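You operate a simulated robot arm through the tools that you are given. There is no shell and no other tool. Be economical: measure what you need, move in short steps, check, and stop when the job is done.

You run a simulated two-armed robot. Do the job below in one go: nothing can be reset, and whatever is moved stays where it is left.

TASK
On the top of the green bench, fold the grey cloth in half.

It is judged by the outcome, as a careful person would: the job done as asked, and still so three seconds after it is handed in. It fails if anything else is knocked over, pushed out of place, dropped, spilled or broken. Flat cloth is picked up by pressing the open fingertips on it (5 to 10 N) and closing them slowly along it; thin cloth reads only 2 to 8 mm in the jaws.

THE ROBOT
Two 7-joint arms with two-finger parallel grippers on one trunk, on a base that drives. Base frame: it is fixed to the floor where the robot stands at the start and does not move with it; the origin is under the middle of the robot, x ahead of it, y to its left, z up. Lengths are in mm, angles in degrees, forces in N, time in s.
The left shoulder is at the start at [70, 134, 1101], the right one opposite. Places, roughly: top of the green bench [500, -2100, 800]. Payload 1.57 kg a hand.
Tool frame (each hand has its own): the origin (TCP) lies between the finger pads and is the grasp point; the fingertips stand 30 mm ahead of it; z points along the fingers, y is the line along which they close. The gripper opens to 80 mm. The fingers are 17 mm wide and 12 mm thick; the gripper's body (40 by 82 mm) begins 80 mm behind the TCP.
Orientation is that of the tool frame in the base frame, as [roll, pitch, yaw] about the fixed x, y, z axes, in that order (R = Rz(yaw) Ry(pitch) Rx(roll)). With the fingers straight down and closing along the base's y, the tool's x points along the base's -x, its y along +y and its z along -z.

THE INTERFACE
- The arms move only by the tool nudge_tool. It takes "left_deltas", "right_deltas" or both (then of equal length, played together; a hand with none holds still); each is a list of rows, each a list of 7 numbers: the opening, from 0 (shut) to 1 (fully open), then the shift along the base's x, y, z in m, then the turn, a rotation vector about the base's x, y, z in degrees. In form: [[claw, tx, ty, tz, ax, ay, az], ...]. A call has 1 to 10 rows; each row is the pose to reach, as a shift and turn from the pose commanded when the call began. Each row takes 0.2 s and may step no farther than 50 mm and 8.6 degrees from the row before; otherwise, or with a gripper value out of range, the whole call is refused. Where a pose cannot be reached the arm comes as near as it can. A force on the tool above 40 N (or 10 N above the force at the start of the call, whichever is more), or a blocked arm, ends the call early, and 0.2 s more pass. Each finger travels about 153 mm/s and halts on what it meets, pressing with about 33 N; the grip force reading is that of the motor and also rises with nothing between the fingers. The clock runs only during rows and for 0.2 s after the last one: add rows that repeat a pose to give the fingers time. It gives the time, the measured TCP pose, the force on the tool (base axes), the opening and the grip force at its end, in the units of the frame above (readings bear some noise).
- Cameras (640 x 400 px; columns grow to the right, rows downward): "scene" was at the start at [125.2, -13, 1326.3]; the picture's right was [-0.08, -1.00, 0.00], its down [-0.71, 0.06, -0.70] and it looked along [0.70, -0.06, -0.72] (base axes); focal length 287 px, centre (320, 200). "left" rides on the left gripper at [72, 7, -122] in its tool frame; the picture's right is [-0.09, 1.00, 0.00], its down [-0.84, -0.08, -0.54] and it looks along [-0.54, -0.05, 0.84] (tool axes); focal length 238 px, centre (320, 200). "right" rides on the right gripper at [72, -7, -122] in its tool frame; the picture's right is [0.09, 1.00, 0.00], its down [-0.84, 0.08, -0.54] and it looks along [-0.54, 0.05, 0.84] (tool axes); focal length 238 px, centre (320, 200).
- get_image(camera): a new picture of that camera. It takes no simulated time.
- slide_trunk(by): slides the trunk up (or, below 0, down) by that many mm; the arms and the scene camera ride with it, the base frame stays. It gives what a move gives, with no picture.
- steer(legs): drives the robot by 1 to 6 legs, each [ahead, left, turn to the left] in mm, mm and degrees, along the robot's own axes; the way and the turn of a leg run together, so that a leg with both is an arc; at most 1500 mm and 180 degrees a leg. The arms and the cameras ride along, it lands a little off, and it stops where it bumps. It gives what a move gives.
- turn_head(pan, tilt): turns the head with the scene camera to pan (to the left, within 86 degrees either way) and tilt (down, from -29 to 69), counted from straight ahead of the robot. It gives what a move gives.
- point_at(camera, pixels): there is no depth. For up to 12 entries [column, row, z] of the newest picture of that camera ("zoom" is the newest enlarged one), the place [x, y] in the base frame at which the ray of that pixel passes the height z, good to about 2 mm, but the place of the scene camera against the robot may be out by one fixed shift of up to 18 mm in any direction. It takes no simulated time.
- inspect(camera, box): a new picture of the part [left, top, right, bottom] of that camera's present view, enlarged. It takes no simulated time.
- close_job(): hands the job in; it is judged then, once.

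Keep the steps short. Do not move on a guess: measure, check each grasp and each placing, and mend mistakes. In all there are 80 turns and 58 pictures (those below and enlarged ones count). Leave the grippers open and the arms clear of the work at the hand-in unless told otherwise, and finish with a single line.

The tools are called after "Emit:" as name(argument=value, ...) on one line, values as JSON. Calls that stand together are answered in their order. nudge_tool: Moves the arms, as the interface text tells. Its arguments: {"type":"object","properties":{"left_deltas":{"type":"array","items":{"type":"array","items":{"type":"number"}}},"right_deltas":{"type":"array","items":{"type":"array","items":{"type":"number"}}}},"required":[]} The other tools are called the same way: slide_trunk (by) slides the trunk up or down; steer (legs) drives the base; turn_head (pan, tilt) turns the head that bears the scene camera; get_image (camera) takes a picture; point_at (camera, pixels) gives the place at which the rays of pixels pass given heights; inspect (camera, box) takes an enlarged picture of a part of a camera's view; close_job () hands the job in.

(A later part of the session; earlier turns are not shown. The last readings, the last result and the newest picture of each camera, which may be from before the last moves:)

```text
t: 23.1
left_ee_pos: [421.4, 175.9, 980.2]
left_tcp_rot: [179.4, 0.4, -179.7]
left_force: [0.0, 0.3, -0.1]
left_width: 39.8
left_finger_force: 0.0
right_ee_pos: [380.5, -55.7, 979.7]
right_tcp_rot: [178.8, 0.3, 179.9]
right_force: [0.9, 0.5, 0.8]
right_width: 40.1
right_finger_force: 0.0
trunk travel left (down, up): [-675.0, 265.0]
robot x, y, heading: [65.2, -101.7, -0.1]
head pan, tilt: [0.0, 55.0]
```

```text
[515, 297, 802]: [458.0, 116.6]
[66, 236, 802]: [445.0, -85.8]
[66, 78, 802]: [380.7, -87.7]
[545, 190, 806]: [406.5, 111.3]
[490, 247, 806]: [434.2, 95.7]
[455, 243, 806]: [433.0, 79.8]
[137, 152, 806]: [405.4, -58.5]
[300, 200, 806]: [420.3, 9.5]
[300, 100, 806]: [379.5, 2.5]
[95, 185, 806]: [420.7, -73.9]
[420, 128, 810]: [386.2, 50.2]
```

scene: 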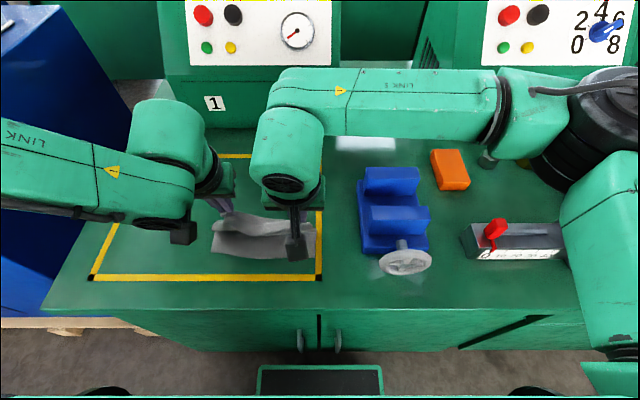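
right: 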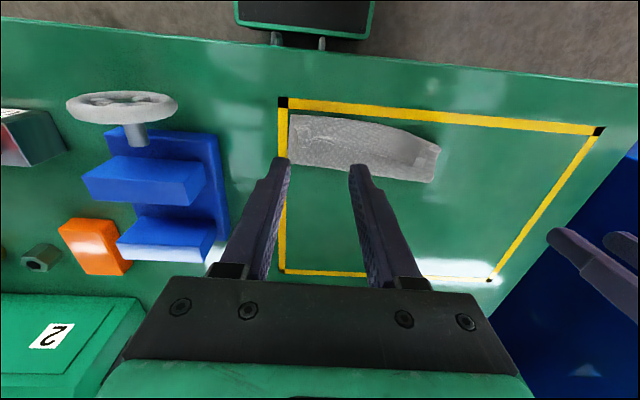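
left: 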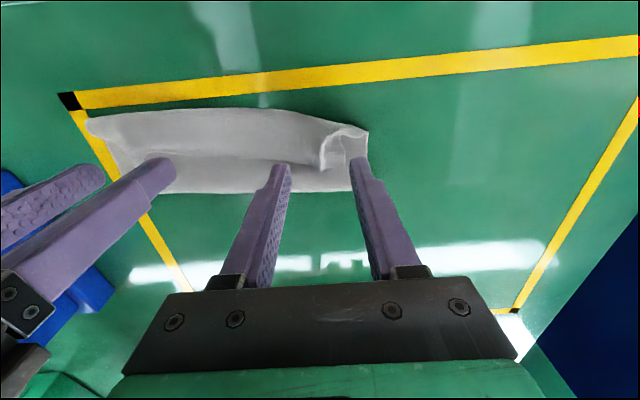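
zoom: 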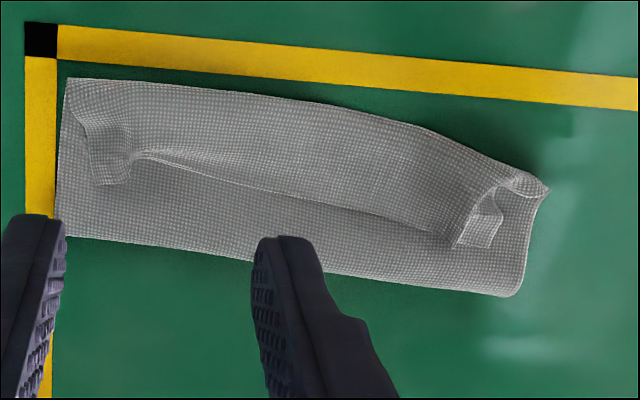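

The fold line crept toward me: far line at x≈445 to 458, near line at 380, and a 40 mm hem curled back. I'll regrip the hem edge at its two raised corner bumps, L≈(430,87) and R≈(416,-67). Then I'll reopen the cloth and refold with a lower path. First, hovering just above the bumps.

Emit:
nudge_tool(left_deltas=[[0.4, 0.003, -0.03, -0.02, 0, 0, 0], [0.4, 0.006, -0.06, -0.05, 0, 0, 0], [0.4, 0.008, -0.089, -0.085, 0, 0, 0], [0.4, 0.008, -0.089, -0.12, 0, 0, 0]], right_deltas=[[0.4, 0.015, -0.005, -0.02, 0, 0, 0], [0.4, 0.035, -0.011, -0.05, 0, 0, 0], [0.4, 0.035, -0.011, -0.085, 0, 0, 0], [0.4, 0.035, -0.011, -0.12, 1, 0, 0]])

Emit:
get_image(camera="left")

Emit:
get_image(camera="right")

```text
t: 24.1
left_ee_pos: [430.3, 85.0, 858.6]
left_tcp_rot: [179.3, 0.4, -179.7]
left_force: [0.5, -0.2, -0.6]
left_width: 32.3
left_finger_force: 0.0
right_ee_pos: [417.2, -67.6, 858.0]
right_tcp_rot: [177.7, 0.1, 180.0]
right_force: [-0.3, -0.1, 0.3]
right_width: 31.7
right_finger_force: 0.0
trunk travel left (down, up): [-675.0, 265.0]
robot x, y, heading: [65.4, -96.2, -0.1]
head pan, tilt: [0.0, 55.0]
```

```text
22 pictures are left
```

left: 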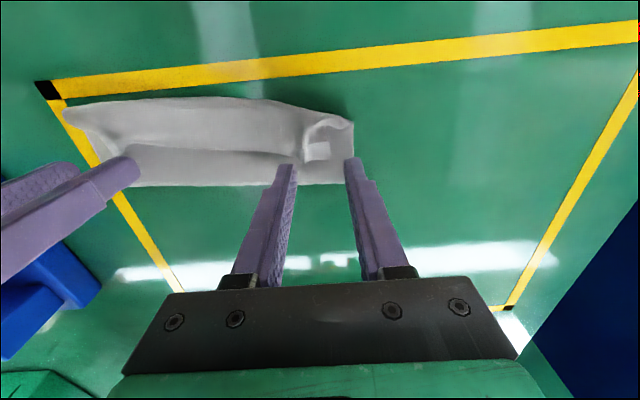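

```text
21 pictures are left
```

right: 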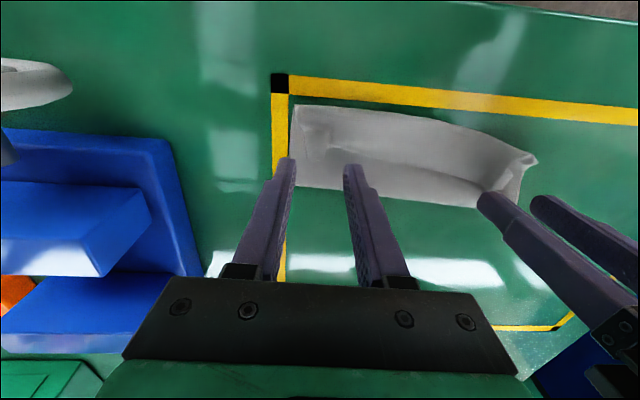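

Locating the bumps in these close views.

Emit:
point_at(camera="left", pixels=[[305, 160, 808], [330, 158, 808], [318, 125, 810], [300, 155, 806], [353, 120, 804], [345, 183, 801], [100, 185, 801]])

Emit:
point_at(camera="right", pixels=[[308, 160, 808], [330, 155, 808], [335, 143, 808], [300, 135, 806], [293, 105, 803]])

Emit:
inspect(camera="right", box=[270, 90, 398, 170])

```text
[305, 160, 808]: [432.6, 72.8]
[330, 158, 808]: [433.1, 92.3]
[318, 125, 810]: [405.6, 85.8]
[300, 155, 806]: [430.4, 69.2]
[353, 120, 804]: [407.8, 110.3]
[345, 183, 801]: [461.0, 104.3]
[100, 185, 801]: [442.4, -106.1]
```

```text
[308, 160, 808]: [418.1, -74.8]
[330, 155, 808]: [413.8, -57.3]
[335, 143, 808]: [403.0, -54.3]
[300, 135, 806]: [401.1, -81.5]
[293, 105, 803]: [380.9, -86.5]
```

```text
5.00 times, centred on (334, 130) of right
```

zoom: 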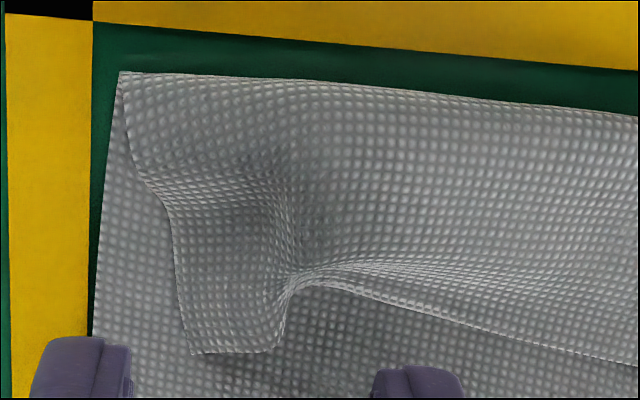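

The right hem corner lies flat with a raised ridge beside it at about (407,-60). Checking the left one the same way.

Emit:
inspect(camera="left", box=[250, 95, 378, 175])

```text
5.00 times, centred on (314, 135) of left
```

zoom: 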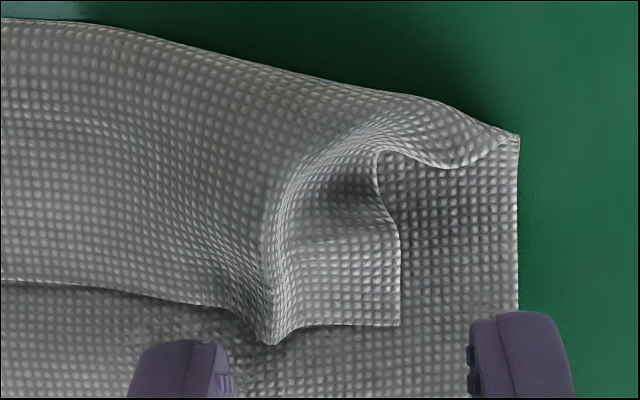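

The left ridge is at y≈72, x 413 to 434. I'll centre both hands over the ridges with a 22 mm opening, then descend to about z 835, watching the force.

Emit:
nudge_tool(left_deltas=[[0.28, -0.004, -0.012, 0, -0.7, 0, 0], [0.28, -0.004, -0.012, -0.012, -0.7, 0, 0], [0.28, -0.004, -0.012, -0.018, -0.7, 0, 0], [0.28, -0.004, -0.012, -0.022, -0.7, 0, 0], [0.28, -0.004, -0.012, -0.024, -0.7, 0, 0]], right_deltas=[[0.28, -0.011, 0.0075, 0, -2, 0, 0], [0.28, -0.011, 0.0075, -0.012, -2, 0, 0], [0.28, -0.011, 0.0075, -0.018, -2, 0, 0], [0.28, -0.011, 0.0075, -0.021, -2, 0, 0], [0.28, -0.011, 0.0075, -0.023, -2, 0, 0]])

```text
t: 25.3
left_ee_pos: [426.6, 73.4, 836.2]
left_tcp_rot: [-179.9, 0.4, -179.7]
left_force: [-0.8, 0.5, -1.0]
left_width: 22.3
left_finger_force: 0.1
right_ee_pos: [405.2, -59.4, 836.4]
right_tcp_rot: [179.7, 0.2, 180.0]
right_force: [-0.2, 0.5, -0.1]
right_width: 22.4
right_finger_force: 0.0
trunk travel left (down, up): [-675.0, 265.0]
robot x, y, heading: [63.0, -95.0, -0.1]
head pan, tilt: [0.0, 55.0]
```

No contact yet with the tips about 5 mm above the bench. I'll go 2 mm lower and close slowly on the ridges.

Emit:
nudge_tool(left_deltas=[[0.28, 0, 0, -0.002, 0, 0, 0], [0.24, 0, 0, -0.002, 0, 0, 0], [0.2, 0, 0, -0.002, 0, 0, 0], [0.16, 0, 0, -0.002, 0, 0, 0], [0.12, 0, 0, -0.002, 0, 0, 0], [0.08, 0, 0, -0.002, 0, 0, 0], [0.04, 0, 0, -0.002, 0, 0, 0], [0, 0, 0, -0.002, 0, 0, 0], [0, 0, 0, -0.002, 0, 0, 0]], right_deltas=[[0.28, 0, 0, -0.002, 0, 0, 0], [0.24, 0, 0, -0.002, 0, 0, 0], [0.2, 0, 0, -0.002, 0, 0, 0], [0.16, 0, 0, -0.002, 0, 0, 0], [0.12, 0, 0, -0.002, 0, 0, 0], [0.08, 0, 0, -0.002, 0, 0, 0], [0.04, 0, 0, -0.002, 0, 0, 0], [0, 0, 0, -0.002, 0, 0, 0], [0, 0, 0, -0.002, 0, 0, 0]])

Emit:
inspect(camera="left", box=[60, 60, 380, 260])

```text
t: 27.3
left_ee_pos: [426.8, 73.3, 833.3]
left_tcp_rot: [-180.0, 0.4, -179.7]
left_force: [0.2, -2.2, 0.1]
left_width: 2.1
left_finger_force: 23.6
right_ee_pos: [405.3, -59.3, 834.0]
right_tcp_rot: [179.7, 0.2, 179.9]
right_force: [0.7, 1.6, 0.5]
right_width: 1.3
right_finger_force: 24.0
trunk travel left (down, up): [-675.0, 265.0]
robot x, y, heading: [63.7, -101.3, 0.1]
head pan, tilt: [0.0, 55.0]
```

```text
2.00 times, centred on (220, 160) of left
```

zoom: 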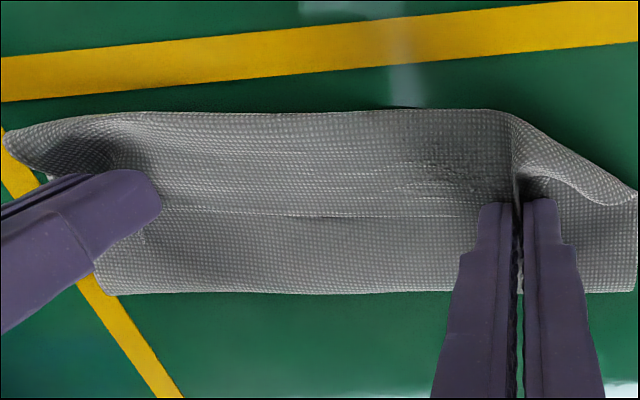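

Both hold (2.1 and 1.3 mm). I'll lift and carry the edge away from me to reopen the cloth.

Emit:
nudge_tool(left_deltas=[[0, 0.005, 0, 0.025, 0, 0, 0], [0, 0.02, 0, 0.05, 0, 0, 0], [0, 0.045, -0.002, 0.065, 0, 0, 0], [0, 0.07, -0.004, 0.065, 0, 0, 0], [0, 0.095, -0.005, 0.055, 0, 0, 0], [0, 0.118, -0.005, 0.035, 0, 0, 0], [0, 0.118, -0.005, 0.035, 0, 0, 0]], right_deltas=[[0, 0.005, 0, 0.025, 0, 0, 0], [0, 0.025, 0, 0.05, 0, 0, 0], [0, 0.055, -0.002, 0.065, 0, 0, 0], [0, 0.085, -0.004, 0.065, 0, 0, 0], [0, 0.115, -0.005, 0.055, 0, 0, 0], [0, 0.14, -0.005, 0.035, 0, 0, 0], [0, 0.14, -0.005, 0.035, 0, 0, 0]])

Emit:
get_image(camera="left")

```text
t: 28.9
left_ee_pos: [543.6, 66.5, 869.6]
left_tcp_rot: [-179.9, 0.4, -179.8]
left_force: [-0.6, 0.0, 0.2]
left_width: 1.9
left_finger_force: 23.6
right_ee_pos: [543.4, -64.8, 869.8]
right_tcp_rot: [179.8, 0.4, -179.9]
right_force: [0.1, 0.8, 0.4]
right_width: 1.6
right_finger_force: 23.7
trunk travel left (down, up): [-675.0, 265.0]
robot x, y, heading: [64.0, -96.9, -0.0]
head pan, tilt: [0.0, 55.0]
```

```text
17 pictures are left
```

left: 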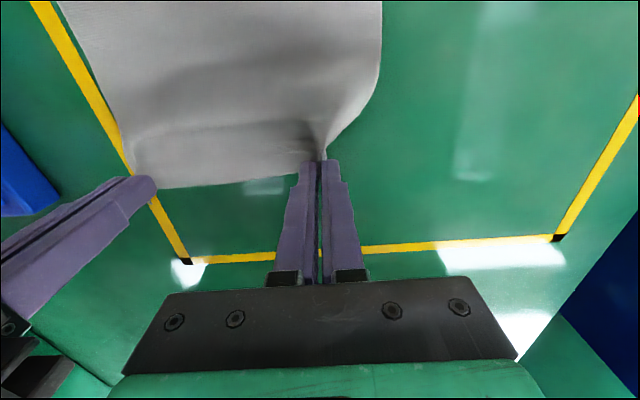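

The cloth is reopened and the edge is still held at both corners. Checking where the near edge lies now with the scene camera.

Emit:
inspect(camera="scene", box=[190, 160, 350, 285])

```text
3.20 times, centred on (270, 222) of scene
```

zoom: 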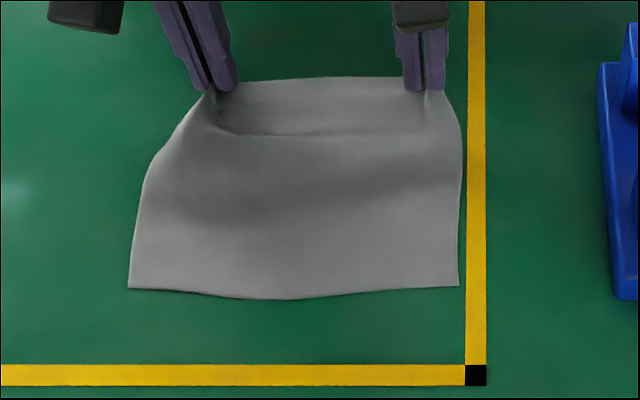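

Emit:
point_at(camera="zoom", pixels=[[128, 287, 800], [458, 285, 800], [280, 298, 800], [465, 366, 800]])

```text
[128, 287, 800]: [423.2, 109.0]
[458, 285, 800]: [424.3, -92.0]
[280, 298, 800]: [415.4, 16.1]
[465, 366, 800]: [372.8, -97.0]
```

The near edge is straight, at x≈421 and y about -90 to 108, so the fold line should be at x≈500. I'll refold with a lower path so the layer lays down progressively without dragging, shifting 8 mm left to line up.

Emit:
nudge_tool(left_deltas=[[0, -0.018, 0.001, 0.012, 0, 0, 0], [0, -0.038, 0.003, 0.018, 0, 0, 0], [0, -0.053, 0.004, 0.013, 0, 0, 0], [0, -0.068, 0.005, 0.004, 0, 0, 0], [0, -0.082, 0.006, -0.008, 0, 0, 0], [0, -0.095, 0.007, -0.02, 0, 0, 0], [0, -0.106, 0.008, -0.029, 0, 0, 0], [0, -0.106, 0.008, -0.029, 0, 0, 0]], right_deltas=[[0, -0.018, 0.001, 0.012, 0, 0, 0], [0, -0.038, 0.003, 0.018, 0, 0, 0], [0, -0.053, 0.004, 0.013, 0, 0, 0], [0, -0.068, 0.005, 0.004, 0, 0, 0], [0, -0.082, 0.006, -0.008, 0, 0, 0], [0, -0.095, 0.007, -0.02, 0, 0, 0], [0, -0.106, 0.008, -0.029, 0, 0, 0], [0, -0.106, 0.008, -0.029, 0, 0, 0]])

Emit:
get_image(camera="left")

```text
t: 30.7
left_ee_pos: [438.2, 75.7, 839.0]
left_tcp_rot: [-180.0, 0.5, -179.7]
left_force: [0.1, -1.1, 0.4]
left_width: 1.9
left_finger_force: 24.3
right_ee_pos: [437.6, -57.0, 841.6]
right_tcp_rot: [179.6, 0.2, 179.9]
right_force: [-0.1, 0.8, 0.7]
right_width: 1.7
right_finger_force: 23.2
trunk travel left (down, up): [-675.0, 265.0]
robot x, y, heading: [62.4, -101.5, 0.0]
head pan, tilt: [0.0, 55.0]
```

```text
15 pictures are left
```

left: 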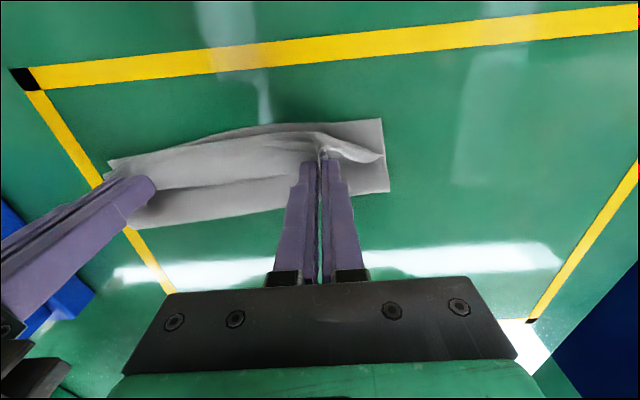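

Measuring the fold line and near edge in this picture.

Emit:
point_at(camera="left", pixels=[[381, 120, 801], [388, 190, 802], [135, 228, 802], [108, 160, 802], [270, 125, 801], [382, 158, 804], [250, 182, 806]])

```text
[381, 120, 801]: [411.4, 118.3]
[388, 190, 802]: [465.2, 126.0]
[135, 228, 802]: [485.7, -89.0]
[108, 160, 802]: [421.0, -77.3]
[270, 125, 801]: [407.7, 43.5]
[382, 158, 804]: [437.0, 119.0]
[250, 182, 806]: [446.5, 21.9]
```

The layer curls under at the fingers again and the fold line is short (465 to 486), because the clamped edge faces away. I'll reopen to the same good state as before. Then I'll swing the edge over and release it while moving, so it lands turned outward.

Emit:
nudge_tool(left_deltas=[[0, 0.005, 0, 0.025, 0, 0, 0], [0, 0.02, 0, 0.05, 0, 0, 0], [0, 0.045, -0.002, 0.06, 0, 0, 0], [0, 0.07, -0.004, 0.055, 0, 0, 0], [0, 0.095, -0.004, 0.045, 0, 0, 0], [0, 0.112, -0.004, 0.03, 0, 0, 0], [0, 0.112, -0.004, 0.03, 0, 0, 0]], right_deltas=[[0, 0.005, 0, 0.025, 0, 0, 0], [0, 0.02, 0, 0.05, 0, 0, 0], [0, 0.045, -0.002, 0.06, 0, 0, 0], [0, 0.07, -0.004, 0.055, 0, 0, 0], [0, 0.095, -0.004, 0.045, 0, 0, 0], [0, 0.112, -0.004, 0.03, 0, 0, 0], [0, 0.112, -0.004, 0.03, 0, 0, 0]])

Emit:
inspect(camera="scene", box=[190, 160, 350, 285])

```text
t: 32.3
left_ee_pos: [548.9, 73.0, 870.0]
left_tcp_rot: [-180.0, 0.4, -179.6]
left_force: [-0.8, -1.4, 0.2]
left_width: 2.2
left_finger_force: 23.6
right_ee_pos: [549.8, -60.4, 869.3]
right_tcp_rot: [179.7, 0.3, -179.9]
right_force: [-0.1, 2.1, 0.8]
right_width: 1.5
right_finger_force: 23.5
trunk travel left (down, up): [-675.0, 265.0]
robot x, y, heading: [64.5, -97.7, -0.1]
head pan, tilt: [0.0, 55.0]
```

```text
3.20 times, centred on (270, 222) of scene
```

zoom: 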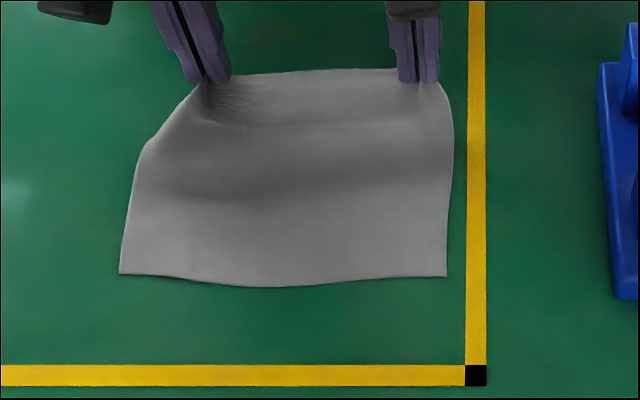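

The near edge is now at x≈430 and straight, so the fold should be at about x 509. I'll swing the edge over and release on the move at x≈450, about 50 mm up.

Emit:
nudge_tool(left_deltas=[[0, -0.02, 0, 0.018, 0, 0, 0], [0, -0.05, 0, 0.027, 0, 0, 0], [0, -0.095, 0, 0.013, 0, 0, 0], [0.45, -0.139, 0, 0.007, 0, 0, 0], [0.5, -0.181, 0, 0.021, 0, 0, 0], [0.5, -0.181, 0, 0.06, 0, 0, 0], [0.5, -0.181, 0.03, 0.1, 0, 0, 0]], right_deltas=[[0, -0.02, 0, 0.018, 0, 0, 0], [0, -0.05, 0, 0.027, 0, 0, 0], [0, -0.095, 0, 0.013, 0, 0, 0], [0.45, -0.139, 0, 0.007, 0, 0, 0], [0.5, -0.181, 0, 0.021, 0, 0, 0], [0.5, -0.181, 0, 0.06, 0, 0, 0], [0.5, -0.181, 0, 0.1, 0, 0, 0]])

Emit:
inspect(camera="right", box=[240, 60, 560, 260])

```text
t: 33.9
left_ee_pos: [380.2, 106.1, 983.3]
left_tcp_rot: [-180.0, 0.6, -179.7]
left_force: [-1.5, 0.2, 0.6]
left_width: 40.1
left_finger_force: 0.0
left hand out of reach, approached as far as the arm can: row 5, 6, 7
right_ee_pos: [365.4, -59.8, 972.9]
right_tcp_rot: [179.8, 0.4, 180.0]
right_force: [-0.1, 0.1, 0.3]
right_width: 40.1
right_finger_force: 0.0
trunk travel left (down, up): [-675.0, 265.0]
robot x, y, heading: [63.2, -100.6, -0.3]
head pan, tilt: [0.0, 55.0]
```

```text
2.00 times, centred on (400, 160) of right
```

zoom: 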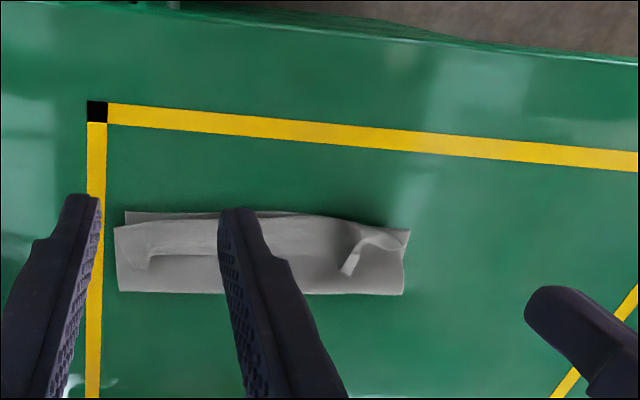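

It's still hemmed, but the near edge at the top of the picture is now visible beside the bulge. Measuring the shape so I can flip the hem over with a closed fingertip from inside its pocket.

Emit:
point_at(camera="zoom", pixels=[[402, 294, 802], [118, 291, 802], [115, 228, 806], [127, 212, 801], [150, 270, 805], [200, 253, 805], [345, 275, 805], [363, 248, 812], [410, 230, 803], [305, 214, 804], [325, 270, 805]])

Emit:
inspect(camera="scene", box=[190, 180, 350, 280])

```text
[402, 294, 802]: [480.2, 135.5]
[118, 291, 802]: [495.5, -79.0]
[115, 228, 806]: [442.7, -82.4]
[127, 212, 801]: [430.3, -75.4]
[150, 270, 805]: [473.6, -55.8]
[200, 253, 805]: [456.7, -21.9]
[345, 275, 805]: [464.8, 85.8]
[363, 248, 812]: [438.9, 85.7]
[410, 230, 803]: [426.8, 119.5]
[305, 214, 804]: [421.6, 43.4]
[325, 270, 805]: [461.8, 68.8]
```

```text
4.00 times, centred on (270, 230) of scene
```

zoom: 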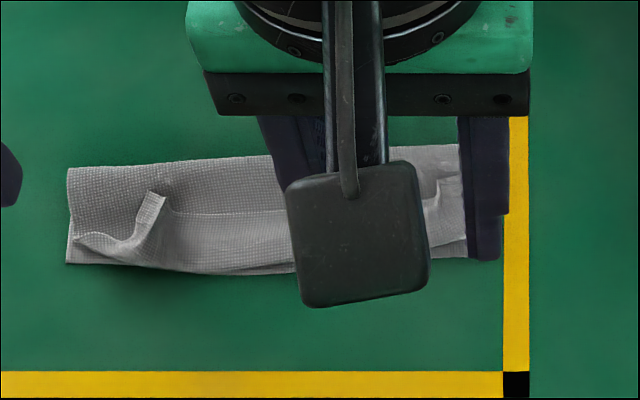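

The fold line is at x≈480 to 495, the near edge at 423 to 430, and a 30 to 40 mm hem sits on top with its edge at about 460. I'll wipe the hem toward me with light fingertip pressure so it rolls open. First, hovering over it at x≈452.

Emit:
nudge_tool(left_deltas=[[0.4, 0.035, -0.025, -0.01, 0, 0, 0], [0.4, 0.071, -0.049, -0.02, 0, 0, 0], [0.4, 0.071, -0.049, -0.065, 0, 0, 0], [0.4, 0.071, -0.049, -0.11, 0, 0, 0], [0.4, 0.071, -0.049, -0.139, 0, 0, 0], [0.4, 0.071, -0.049, -0.143, 0, 0, 0]], right_deltas=[[0.4, 0.043, 0.01, -0.01, 0, 0, 0], [0.4, 0.087, 0.018, -0.02, 0, 0, 0], [0.4, 0.087, 0.018, -0.06, 0, 0, 0], [0.4, 0.087, 0.018, -0.1, 0, 0, 0], [0.4, 0.087, 0.018, -0.129, 0, 0, 0], [0.4, 0.087, 0.018, -0.133, 0, 0, 0]])

```text
t: 35.3
left_ee_pos: [454.9, 56.3, 839.5]
left_tcp_rot: [180.0, 0.5, -179.7]
left_force: [1.1, -0.1, 0.1]
left_width: 32.2
left_finger_force: 0.1
right_ee_pos: [454.7, -41.9, 836.9]
right_tcp_rot: [179.7, 0.3, -180.0]
right_force: [0.2, -0.1, -0.8]
right_width: 32.2
right_finger_force: 0.0
trunk travel left (down, up): [-675.0, 265.0]
robot x, y, heading: [62.4, -103.9, -0.2]
head pan, tilt: [0.0, 55.0]
```

No contact yet. Lowering to the plies in small steps.

Emit:
nudge_tool(left_deltas=[[0.4, 0, 0, -0.004, 0, 0, 0], [0.4, 0, 0, -0.006, 0, 0, 0], [0.4, 0, 0, -0.006, 0, 0, 0]], right_deltas=[[0.4, 0, 0, -0.002, 0, 0, 0], [0.4, 0, 0, -0.004, 0, 0, 0], [0.4, 0, 0, -0.004, 0, 0, 0]])

```text
t: 36.1
left_ee_pos: [455.3, 56.8, 833.6]
left_tcp_rot: [-179.9, 0.4, -179.7]
left_force: [-0.2, 0.7, 0.8]
left_width: 31.9
left_finger_force: 0.1
right_ee_pos: [455.1, -42.5, 833.3]
right_tcp_rot: [179.7, 0.2, 180.0]
right_force: [-0.2, -0.6, 0.0]
right_width: 32.1
right_finger_force: 0.1
trunk travel left (down, up): [-675.0, 265.0]
robot x, y, heading: [66.7, -96.0, -0.2]
head pan, tilt: [0.0, 55.0]
```

Barely touching. I'll go 1.5 mm lower and wipe 65 mm toward me, then lift slightly.

Emit:
nudge_tool(left_deltas=[[0.4, 0, 0, -0.0015, 0, 0, 0], [0.4, -0.01, 0, -0.0015, 0, 0, 0], [0.4, -0.02, 0, -0.0015, 0, 0, 0], [0.4, -0.03, 0, -0.0015, 0, 0, 0], [0.4, -0.04, 0, -0.0015, 0, 0, 0], [0.4, -0.05, 0, -0.0015, 0, 0, 0], [0.4, -0.065, 0, -0.0015, 0, 0, 0]], right_deltas=[[0.4, 0, 0, -0.0015, 0, 0, 0], [0.4, -0.01, 0, -0.0015, 0, 0, 0], [0.4, -0.02, 0, -0.0015, 0, 0, 0], [0.4, -0.03, 0, -0.0015, 0, 0, 0], [0.4, -0.04, 0, -0.0015, 0, 0, 0], [0.4, -0.05, 0, -0.0015, 0, 0, 0], [0.4, -0.065, 0, -0.0015, 0, 0, 0]])

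Emit:
get_image(camera="left")

```text
t: 37.7
left_ee_pos: [399.8, 52.9, 834.5]
left_tcp_rot: [-180.0, 0.3, -179.7]
left_force: [-0.3, -0.2, 0.0]
left_width: 31.9
left_finger_force: 0.0
left hand out of reach, approached as far as the arm can: row 7
right_ee_pos: [391.0, -42.5, 832.6]
right_tcp_rot: [179.7, 0.2, -180.0]
right_force: [-0.1, -0.4, 3.0]
right_width: 31.7
right_finger_force: 0.0
trunk travel left (down, up): [-675.0, 265.0]
robot x, y, heading: [68.4, -102.1, -0.0]
head pan, tilt: [0.0, 55.0]
```

```text
11 pictures are left
```

left: 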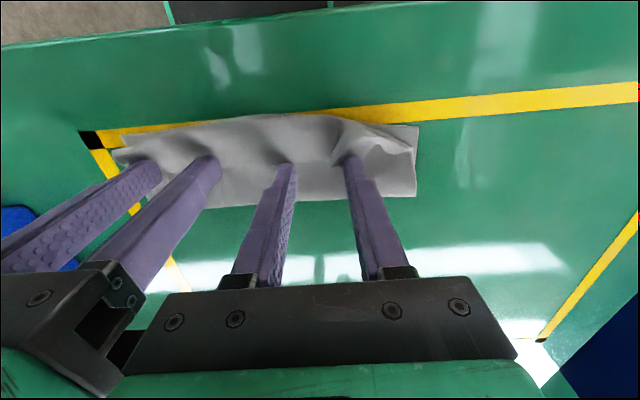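

The cloth seems to have been dragged or bunched toward me. Lifting off and looking.

Emit:
nudge_tool(left_deltas=[[0.4, 0, 0, 0.03, 0, 0, 0], [0.4, 0, 0.02, 0.07, 0, 0, 0], [0.4, 0, 0.05, 0.11, 0, 0, 0], [0.4, 0, 0.09, 0.14, 0, 0, 0]], right_deltas=[[0.4, 0, 0, 0.03, 0, 0, 0], [0.4, 0, -0.01, 0.07, 0, 0, 0], [0.4, 0, -0.04, 0.11, 0, 0, 0], [0.4, 0, -0.08, 0.14, 0, 0, 0]])

Emit:
inspect(camera="scene", box=[190, 185, 350, 285])

```text
t: 38.7
left_ee_pos: [398.5, 144.1, 974.7]
left_tcp_rot: [179.9, 0.4, -179.7]
left_force: [0.4, 0.4, 0.3]
left_width: 32.1
left_finger_force: 0.1
right_ee_pos: [389.4, -124.1, 973.2]
right_tcp_rot: [179.6, 0.3, 180.0]
right_force: [-0.7, 0.2, 0.4]
right_width: 32.1
right_finger_force: 0.0
trunk travel left (down, up): [-675.0, 265.0]
robot x, y, heading: [64.4, -100.2, 0.1]
head pan, tilt: [0.0, 55.0]
```

```text
4.00 times, centred on (270, 235) of scene
```

zoom: 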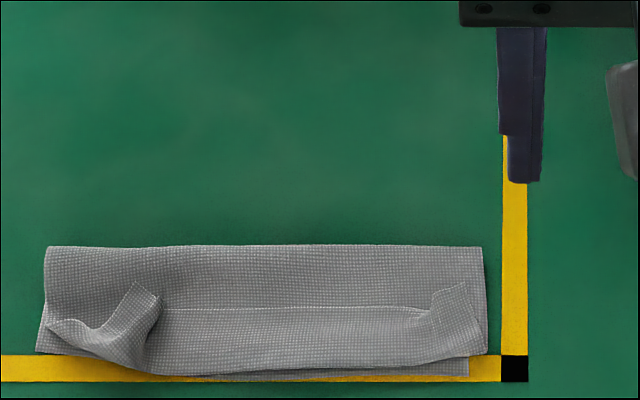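

The whole stack slid about 50 mm toward me unchanged, so wiping won't unroll it. The better way:
- Lift the cloth fully by this edge so it hangs.
- Lay its free edge down on the far side.
- Fold the held edge from near to far, so the gripped strip points outward and no hem forms.

First, measuring the raised hem corners.

Emit:
point_at(camera="zoom", pixels=[[135, 285, 812], [160, 298, 812], [150, 335, 808], [430, 292, 810], [467, 283, 808], [435, 318, 808], [45, 247, 802], [484, 247, 802], [470, 375, 801], [38, 352, 801], [503, 355, 800]])

Emit:
inspect(camera="right", box=[320, 60, 640, 260])

```text
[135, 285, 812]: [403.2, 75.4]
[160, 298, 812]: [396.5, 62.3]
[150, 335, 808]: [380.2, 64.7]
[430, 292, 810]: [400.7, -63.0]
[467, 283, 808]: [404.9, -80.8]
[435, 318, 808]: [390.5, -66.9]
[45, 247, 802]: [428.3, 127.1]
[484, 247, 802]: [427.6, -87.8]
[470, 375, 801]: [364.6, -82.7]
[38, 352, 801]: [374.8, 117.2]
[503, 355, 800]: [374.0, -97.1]
```

```text
2.00 times, centred on (480, 160) of right
```

zoom: 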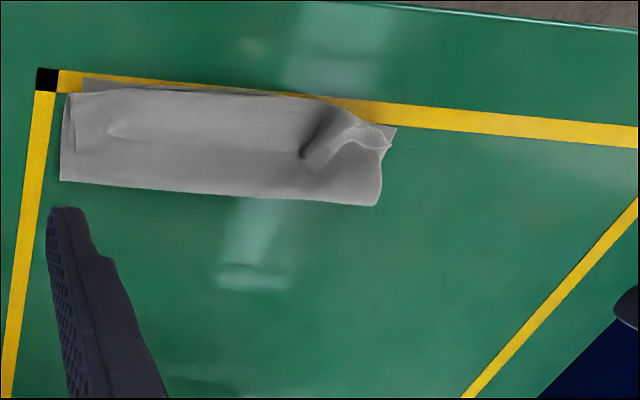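

Emit:
point_at(camera="zoom", pixels=[[303, 155, 808], [325, 168, 806], [318, 130, 812], [345, 130, 812], [110, 132, 808], [130, 118, 808], [78, 150, 804]])

Emit:
steer(legs=[[-30, 0, 0]])

```text
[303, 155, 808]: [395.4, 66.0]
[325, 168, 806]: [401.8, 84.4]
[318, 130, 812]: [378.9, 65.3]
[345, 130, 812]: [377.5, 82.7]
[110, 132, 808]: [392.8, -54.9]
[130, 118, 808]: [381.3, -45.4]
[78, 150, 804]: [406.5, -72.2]
```

```text
t: 39.5
left_ee_pos: [373.9, 144.3, 973.7]
left_tcp_rot: [-180.0, 0.2, -179.7]
left_force: [0.6, -0.5, 0.2]
left_width: 32.0
left_finger_force: 0.2
right_ee_pos: [363.7, -122.1, 970.0]
right_tcp_rot: [179.8, -0.1, 179.8]
right_force: [0.8, 0.3, -0.4]
right_width: 31.7
right_finger_force: 0.1
trunk travel left (down, up): [-675.0, 265.0]
robot x, y, heading: [33.7, -99.1, -0.0]
head pan, tilt: [0.0, 55.0]
```

Ridge targets are L (391,69) and R (390,-57). Hovering above them with a 24 mm opening.

Emit:
nudge_tool(left_deltas=[[0.3, 0.006, -0.03, -0.01, 0, 0, 0], [0.3, 0.012, -0.06, -0.03, 0, 0, 0], [0.3, 0.017, -0.075, -0.06, 0, 0, 0], [0.3, 0.017, -0.075, -0.09, 0, 0, 0], [0.3, 0.017, -0.075, -0.118, 0, 0, 0]], right_deltas=[[0.3, 0.01, 0.025, -0.01, 0, 0, 0], [0.3, 0.02, 0.05, -0.03, 0, 0, 0], [0.3, 0.026, 0.065, -0.06, 0, 0, 0], [0.3, 0.026, 0.065, -0.09, 0, 0, 0], [0.3, 0.026, 0.065, -0.114, 0, 0, 0]])

Emit:
inspect(camera="left", box=[90, 70, 410, 270])

Emit:
inspect(camera="right", box=[250, 80, 410, 180])

```text
t: 40.7
left_ee_pos: [389.7, 68.2, 856.4]
left_tcp_rot: [-180.0, 0.4, -179.7]
left_force: [0.3, 0.3, 0.7]
left_width: 23.9
left_finger_force: 0.0
right_ee_pos: [387.9, -57.7, 857.0]
right_tcp_rot: [179.7, 0.2, 179.9]
right_force: [-0.3, -0.4, 0.6]
right_width: 23.9
right_finger_force: 0.1
trunk travel left (down, up): [-675.0, 265.0]
robot x, y, heading: [27.4, -99.5, 0.2]
head pan, tilt: [0.0, 55.0]
```

```text
2.00 times, centred on (250, 170) of left
```

zoom: 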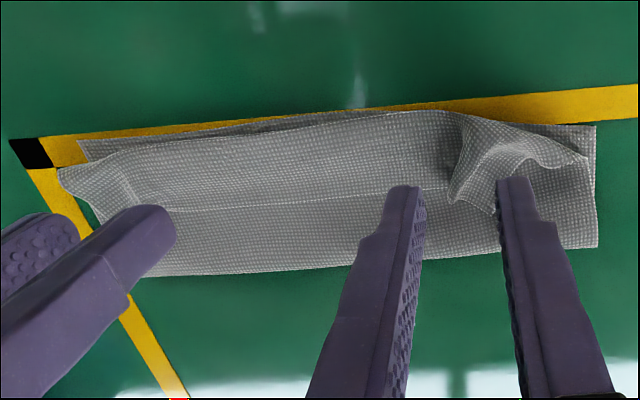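

```text
4.00 times, centred on (330, 130) of right
```

zoom: 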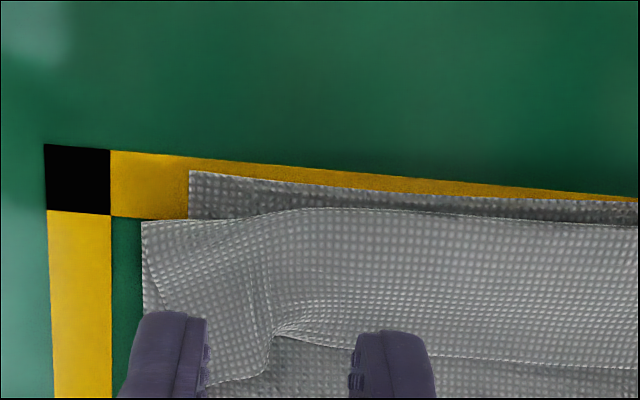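

Emit:
point_at(camera="right", pixels=[[320, 163, 808], [302, 176, 805], [312, 145, 806]])

Emit:
point_at(camera="left", pixels=[[317, 170, 808], [337, 176, 808], [327, 150, 814]])

```text
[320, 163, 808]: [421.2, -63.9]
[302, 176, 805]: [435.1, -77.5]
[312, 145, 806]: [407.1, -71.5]
```

```text
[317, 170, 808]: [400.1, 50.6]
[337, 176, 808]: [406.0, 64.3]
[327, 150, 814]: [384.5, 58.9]
```

Emit:
point_at(camera="zoom", pixels=[[278, 333, 808], [225, 380, 805], [265, 260, 806], [190, 172, 801], [142, 222, 803]])

```text
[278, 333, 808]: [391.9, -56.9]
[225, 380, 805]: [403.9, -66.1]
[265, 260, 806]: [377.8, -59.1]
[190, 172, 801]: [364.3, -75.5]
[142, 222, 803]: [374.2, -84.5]
```

Right is already on its ridge (y≈-58). The left ridge is at about (396,71), so I'll shift it 6 and 3 mm. Then descend to z≈834 and close slowly.

Emit:
nudge_tool(left_deltas=[[0.3, 0.006, 0.003, -0.012, 0, 0, 0], [0.3, 0.006, 0.003, -0.0225, 0, 0, 0], [0.25, 0.006, 0.003, -0.0235, 0, 0, 0], [0.2, 0.006, 0.003, -0.0235, 0, 0, 0], [0.15, 0.006, 0.003, -0.0235, 0, 0, 0], [0.1, 0.006, 0.003, -0.0235, 0, 0, 0], [0.05, 0.006, 0.003, -0.0235, 0, 0, 0], [0, 0.006, 0.003, -0.0235, 0, 0, 0], [0, 0.006, 0.003, -0.0235, 0, 0, 0]], right_deltas=[[0.3, 0.002, 0, -0.012, 0, 0, 0], [0.3, 0.002, 0, -0.0225, 0, 0, 0], [0.25, 0.002, 0, -0.0235, 0, 0, 0], [0.2, 0.002, 0, -0.0235, 0, 0, 0], [0.15, 0.002, 0, -0.0235, 0, 0, 0], [0.1, 0.002, 0, -0.0235, 0, 0, 0], [0.05, 0.002, 0, -0.0235, 0, 0, 0], [0, 0.002, 0, -0.0235, 0, 0, 0], [0, 0.002, 0, -0.0235, 0, 0, 0]])

```text
t: 42.7
left_ee_pos: [393.5, 71.5, 832.8]
left_tcp_rot: [180.0, 0.4, -179.7]
left_force: [0.1, -0.3, 0.0]
left_width: 2.0
left_finger_force: 23.1
right_ee_pos: [390.0, -57.1, 834.1]
right_tcp_rot: [179.7, 0.2, 179.9]
right_force: [0.7, 0.4, 0.5]
right_width: 0.0
right_finger_force: 20.8
trunk travel left (down, up): [-675.0, 265.0]
robot x, y, heading: [33.0, -98.5, -0.0]
head pan, tilt: [0.0, 55.0]
```

The left holds (2.0 mm) and the right missed (0.0). I'll reopen the right, go 2.5 mm lower onto the hem, and close again.

Emit:
nudge_tool(right_deltas=[[0.15, 0.001, -0.002, 0.001, 0, 0, 0], [0.32, 0.002, -0.003, 0.0, 0, 0, 0], [0.32, 0.002, -0.003, -0.0022, 0, 0, 0], [0.26, 0.002, -0.003, -0.0022, 0, 0, 0], [0.2, 0.002, -0.003, -0.0022, 0, 0, 0], [0.15, 0.002, -0.003, -0.0022, 0, 0, 0], [0.1, 0.002, -0.003, -0.0022, 0, 0, 0], [0.05, 0.002, -0.003, -0.0022, 0, 0, 0], [0, 0.002, -0.003, -0.0022, 0, 0, 0], [0, 0.002, -0.003, -0.0022, 0, 0, 0]])

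```text
t: 44.9
left_ee_pos: [393.8, 71.7, 832.2]
left_tcp_rot: [-180.0, 0.3, -179.7]
left_force: [0.0, 0.6, 0.3]
left_width: 1.9
left_finger_force: 24.1
right_ee_pos: [389.9, -59.9, 833.3]
right_tcp_rot: [179.7, 0.2, 179.9]
right_force: [0.4, -1.1, 1.8]
right_width: 1.9
right_finger_force: 23.7
trunk travel left (down, up): [-675.0, 265.0]
robot x, y, heading: [36.7, -97.2, 0.0]
head pan, tilt: [0.0, 55.0]
```

Both hold now (1.9 mm each, the same as a single gathered ply). I'll lift the cloth fully clear, to z≈1005 at x≈500.

Emit:
nudge_tool(left_deltas=[[0, 0.005, 0, 0.025, 0, 0, 0], [0, 0.02, 0, 0.055, 0, 0, 0], [0, 0.04, 0, 0.085, 0, 0, 0], [0, 0.06, 0, 0.115, 0, 0, 0], [0, 0.085, 0, 0.145, 0, 0, 0], [0, 0.106, 0, 0.172, 0, 0, 0], [0, 0.106, 0, 0.172, 0, 0, 0], [0, 0.106, 0, 0.172, 0, 0, 0]], right_deltas=[[0, 0.005, 0, 0.025, 0, 0, 0], [0, 0.02, 0, 0.055, 0, 0, 0], [0, 0.04, 0, 0.085, 0, 0, 0], [0, 0.062, 0, 0.115, 0, 0, 0], [0, 0.088, 0, 0.145, 0, 0, 0], [0, 0.11, 0, 0.172, 0, 0, 0], [0, 0.11, 0, 0.172, 0, 0, 0], [0, 0.11, 0, 0.172, 0, 0, 0]])

Emit:
get_image(camera="left")

```text
t: 46.7
left_ee_pos: [499.3, 71.8, 1005.4]
left_tcp_rot: [-180.0, 0.4, -179.7]
left_force: [-0.1, -0.9, -0.3]
left_width: 2.0
left_finger_force: 23.9
right_ee_pos: [501.2, -59.4, 1006.3]
right_tcp_rot: [179.7, 0.2, 180.0]
right_force: [0.0, 0.6, 0.5]
right_width: 1.7
right_finger_force: 23.4
trunk travel left (down, up): [-675.0, 265.0]
robot x, y, heading: [34.9, -100.2, -0.1]
head pan, tilt: [0.0, 55.0]
```

```text
6 pictures are left
```

left: 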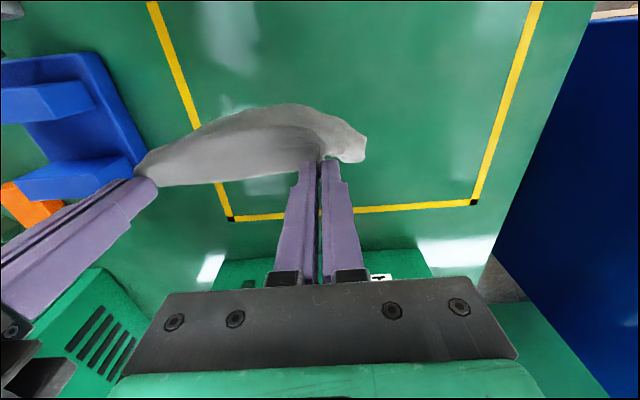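

The cloth hangs freely from both hands with its bottom edge just off the bench. I'll lay the free edge down around x≈522 by lowering while moving toward me, until about half is laid.

Emit:
nudge_tool(left_deltas=[[0, 0.03, 0, -0.018, 0, 0, 0], [0, 0.02, 0, -0.03, 0, 0, 0], [0, 0.005, 0, -0.046, 0, 0, 0], [0, -0.01, 0, -0.061, 0, 0, 0], [0, -0.025, 0, -0.076, 0, 0, 0], [0, -0.04, 0, -0.09, 0, 0, 0], [0, -0.05, 0, -0.1, 0, 0, 0], [0, -0.05, 0, -0.1, 0, 0, 0]], right_deltas=[[0, 0.03, 0, -0.018, 0, 0, 0], [0, 0.02, 0, -0.03, 0, 0, 0], [0, 0.005, 0, -0.046, 0, 0, 0], [0, -0.01, 0, -0.061, 0, 0, 0], [0, -0.025, 0, -0.076, 0, 0, 0], [0, -0.04, 0, -0.09, 0, 0, 0], [0, -0.05, 0, -0.1, 0, 0, 0], [0, -0.05, 0, -0.1, 0, 0, 0]])

Emit:
get_image(camera="left")

```text
t: 48.5
left_ee_pos: [449.7, 71.4, 904.2]
left_tcp_rot: [-179.9, 0.4, -179.7]
left_force: [0.4, -0.3, 0.4]
left_width: 2.0
left_finger_force: 23.5
right_ee_pos: [451.2, -60.2, 905.0]
right_tcp_rot: [179.7, 0.1, 179.9]
right_force: [0.3, 1.4, 0.0]
right_width: 1.6
right_finger_force: 24.0
trunk travel left (down, up): [-675.0, 265.0]
robot x, y, heading: [36.6, -100.9, 0.1]
head pan, tilt: [0.0, 55.0]
```

```text
5 pictures are left
```

left: 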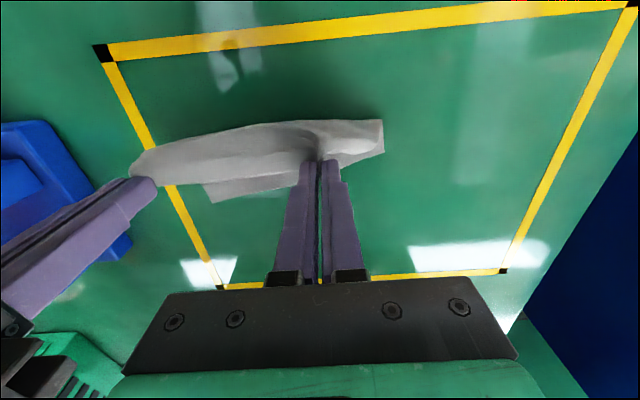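

Emit:
point_at(camera="left", pixels=[[212, 201, 801], [300, 185, 801], [383, 150, 801], [383, 120, 803], [260, 123, 830], [204, 185, 801]])

```text
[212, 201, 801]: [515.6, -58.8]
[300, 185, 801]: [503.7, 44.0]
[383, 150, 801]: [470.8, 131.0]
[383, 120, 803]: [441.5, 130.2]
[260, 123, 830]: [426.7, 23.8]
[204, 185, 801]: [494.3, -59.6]
```

The sheet hangs rotated: the free edge's right corner is at (516,-59) and the left at (471,131). That fits the left hand gripping about 26 mm deeper than the right. I'll lift again with the left hand 26 mm lower so the sheet hangs square.

Emit:
nudge_tool(left_deltas=[[0, 0.01, 0, 0.02, 0, 0, 0], [0, 0.025, 0, 0.045, 0, 0, 0], [0, 0.045, 0, 0.07, 0, 0, 0], [0, 0.07, 0, 0.091, 0, 0, 0], [0, 0.07, 0, 0.091, 0, 0, 0], [0, 0.07, 0, 0.091, 0, 0, 0], [0, 0.07, 0, 0.091, 0, 0, 0]], right_deltas=[[0, 0.01, 0, 0.03, 0, 0, 0], [0, 0.025, 0, 0.06, 0, 0, 0], [0, 0.045, 0, 0.092, 0, 0, 0], [0, 0.07, 0, 0.117, 0, 0, 0], [0, 0.07, 0, 0.117, 0, 0, 0], [0, 0.07, 0, 0.117, 0, 0, 0], [0, 0.07, 0, 0.117, 0, 0, 0]])

Emit:
get_image(camera="left")

```text
t: 50.1
left_ee_pos: [521.2, 72.1, 996.4]
left_tcp_rot: [-180.0, 0.4, -179.8]
left_force: [0.4, -6.4, 1.8]
left_width: 1.9
left_finger_force: 23.9
right_ee_pos: [521.5, -60.4, 1020.8]
right_tcp_rot: [179.8, 0.2, 179.8]
right_force: [0.0, 5.4, -0.6]
right_width: 1.8
right_finger_force: 23.1
trunk travel left (down, up): [-675.0, 265.0]
robot x, y, heading: [34.6, -97.7, -0.1]
head pan, tilt: [0.0, 55.0]
```

```text
4 pictures are left
```

left: 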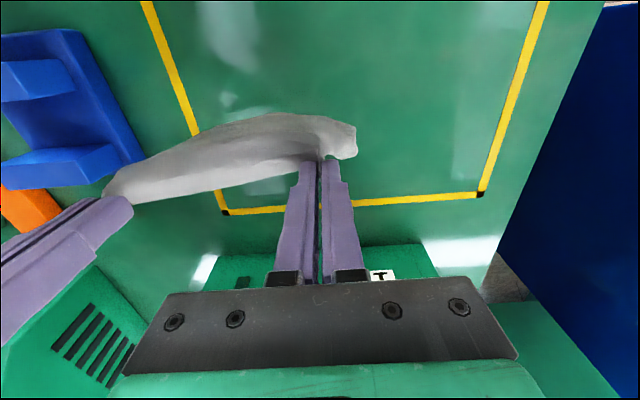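

Emit:
point_at(camera="left", pixels=[[357, 128, 840], [357, 155, 840], [357, 128, 900], [105, 198, 850]])

```text
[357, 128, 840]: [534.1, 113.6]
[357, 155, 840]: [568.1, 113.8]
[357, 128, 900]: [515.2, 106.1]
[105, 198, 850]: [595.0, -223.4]
```

The sheet's left side hangs at y≈106 to 113, so it's about square. The hands pull apart at 6 N, so I'll ease them 2 mm inward while laying the free edge down again, keeping the height offset.

Emit:
nudge_tool(left_deltas=[[0, 0, -0.002, -0.022, 0, 0, 0], [0, -0.005, -0.002, -0.035, 0, 0, 0], [0, -0.018, -0.002, -0.05, 0, 0, 0], [0, -0.032, -0.002, -0.065, 0, 0, 0], [0, -0.046, -0.002, -0.08, 0, 0, 0], [0, -0.058, -0.002, -0.094, 0, 0, 0], [0, -0.068, -0.002, -0.106, 0, 0, 0], [0, -0.068, -0.002, -0.112, 0, 0, 0], [0, -0.068, -0.002, -0.112, 0, 0, 0]], right_deltas=[[0, 0, 0.002, -0.022, 0, 0, 0], [0, -0.005, 0.002, -0.035, 0, 0, 0], [0, -0.018, 0.002, -0.05, 0, 0, 0], [0, -0.032, 0.002, -0.065, 0, 0, 0], [0, -0.046, 0.002, -0.08, 0, 0, 0], [0, -0.058, 0.002, -0.094, 0, 0, 0], [0, -0.068, 0.002, -0.106, 0, 0, 0], [0, -0.068, 0.002, -0.112, 0, 0, 0], [0, -0.068, 0.002, -0.112, 0, 0, 0]])

Emit:
get_image(camera="left")

```text
t: 52.1
left_ee_pos: [452.0, 68.9, 885.3]
left_tcp_rot: [-180.0, 0.4, -179.8]
left_force: [-0.3, -0.7, 0.0]
left_width: 2.1
left_finger_force: 23.5
right_ee_pos: [452.9, -59.0, 910.1]
right_tcp_rot: [179.6, 0.2, 179.8]
right_force: [0.5, -0.8, 0.8]
right_width: 1.5
right_finger_force: 23.4
trunk travel left (down, up): [-675.0, 265.0]
robot x, y, heading: [36.4, -97.2, -0.0]
head pan, tilt: [0.0, 55.0]
```

```text
3 pictures are left
```

left: 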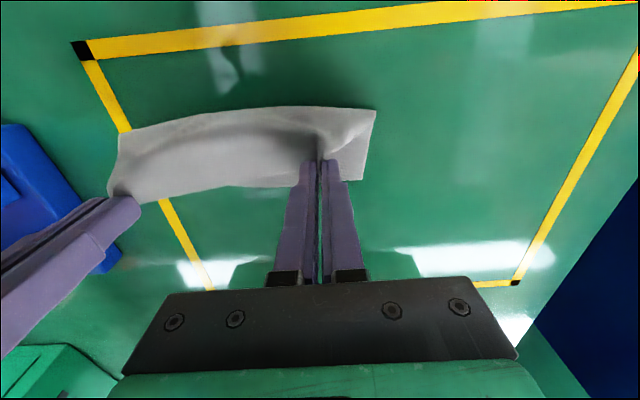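

Emit:
point_at(camera="left", pixels=[[363, 180, 801], [376, 110, 801], [118, 135, 801], [270, 186, 801], [108, 195, 801], [250, 108, 801], [363, 180, 850]])

```text
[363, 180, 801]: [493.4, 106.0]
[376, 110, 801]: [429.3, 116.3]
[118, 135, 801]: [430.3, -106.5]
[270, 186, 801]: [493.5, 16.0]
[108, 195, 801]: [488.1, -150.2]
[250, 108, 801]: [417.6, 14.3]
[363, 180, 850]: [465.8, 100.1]
```

The free edge now lies straight at x≈493 (left corner (493,106)), and the sheet bends back at about x 418. I'll lay the held edge down over it, ending R at x≈490 and L at x≈465 because the left grips deeper.

Emit:
nudge_tool(left_deltas=[[0, 0.002, 0.001, -0.008, 0, 0, 0], [0, 0.004, 0.002, -0.016, 0, 0, 0], [0, 0.006, 0.003, -0.025, 0, 0, 0], [0, 0.008, 0.003, -0.033, 0, 0, 0], [0, 0.01, 0.003, -0.041, 0, 0, 0], [0, 0.012, 0.003, -0.046, 0, 0, 0], [0, 0.013, 0.003, -0.049, 0, 0, 0], [0, 0.013, 0.003, -0.049, 0, 0, 0]], right_deltas=[[0, 0.008, 0.001, -0.015, 0, 0, 0], [0, 0.014, 0.002, -0.028, 0, 0, 0], [0, 0.02, 0.003, -0.04, 0, 0, 0], [0, 0.026, 0.003, -0.052, 0, 0, 0], [0, 0.031, 0.003, -0.062, 0, 0, 0], [0, 0.035, 0.003, -0.07, 0, 0, 0], [0, 0.037, 0.003, -0.075, 0, 0, 0], [0, 0.037, 0.003, -0.075, 0, 0, 0]])

Emit:
get_image(camera="left")

```text
t: 53.9
left_ee_pos: [465.2, 73.4, 833.5]
left_tcp_rot: [-180.0, 0.4, -179.7]
left_force: [0.5, -0.7, 0.5]
left_width: 2.1
left_finger_force: 23.7
right_ee_pos: [489.7, -55.9, 834.1]
right_tcp_rot: [179.6, 0.0, 179.8]
right_force: [1.0, -0.7, -0.2]
right_width: 1.6
right_finger_force: 23.8
trunk travel left (down, up): [-675.0, 265.0]
robot x, y, heading: [37.1, -96.6, 0.1]
head pan, tilt: [0.0, 55.0]
```

```text
2 pictures are left
```

left: 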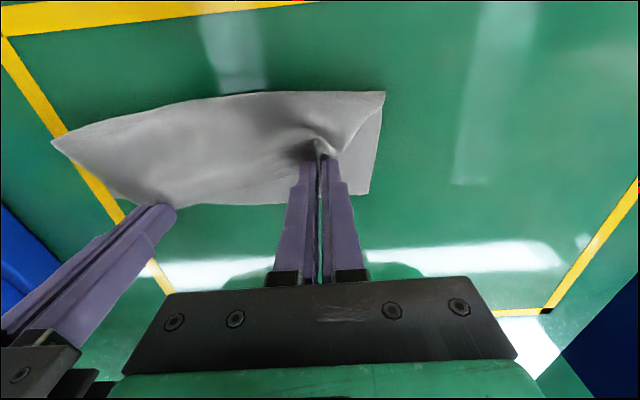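

That looks like a proper fold with no hem. Measuring it before releasing.

Emit:
point_at(camera="left", pixels=[[384, 92, 802], [366, 195, 801], [270, 203, 803], [180, 205, 803], [55, 142, 802], [125, 200, 802], [250, 93, 805], [380, 110, 803], [335, 155, 806]])

```text
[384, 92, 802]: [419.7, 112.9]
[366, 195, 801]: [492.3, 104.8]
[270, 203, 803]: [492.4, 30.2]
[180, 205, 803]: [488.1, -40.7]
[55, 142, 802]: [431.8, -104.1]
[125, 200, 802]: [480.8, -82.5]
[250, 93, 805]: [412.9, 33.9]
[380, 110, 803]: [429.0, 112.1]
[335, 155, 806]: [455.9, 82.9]
```

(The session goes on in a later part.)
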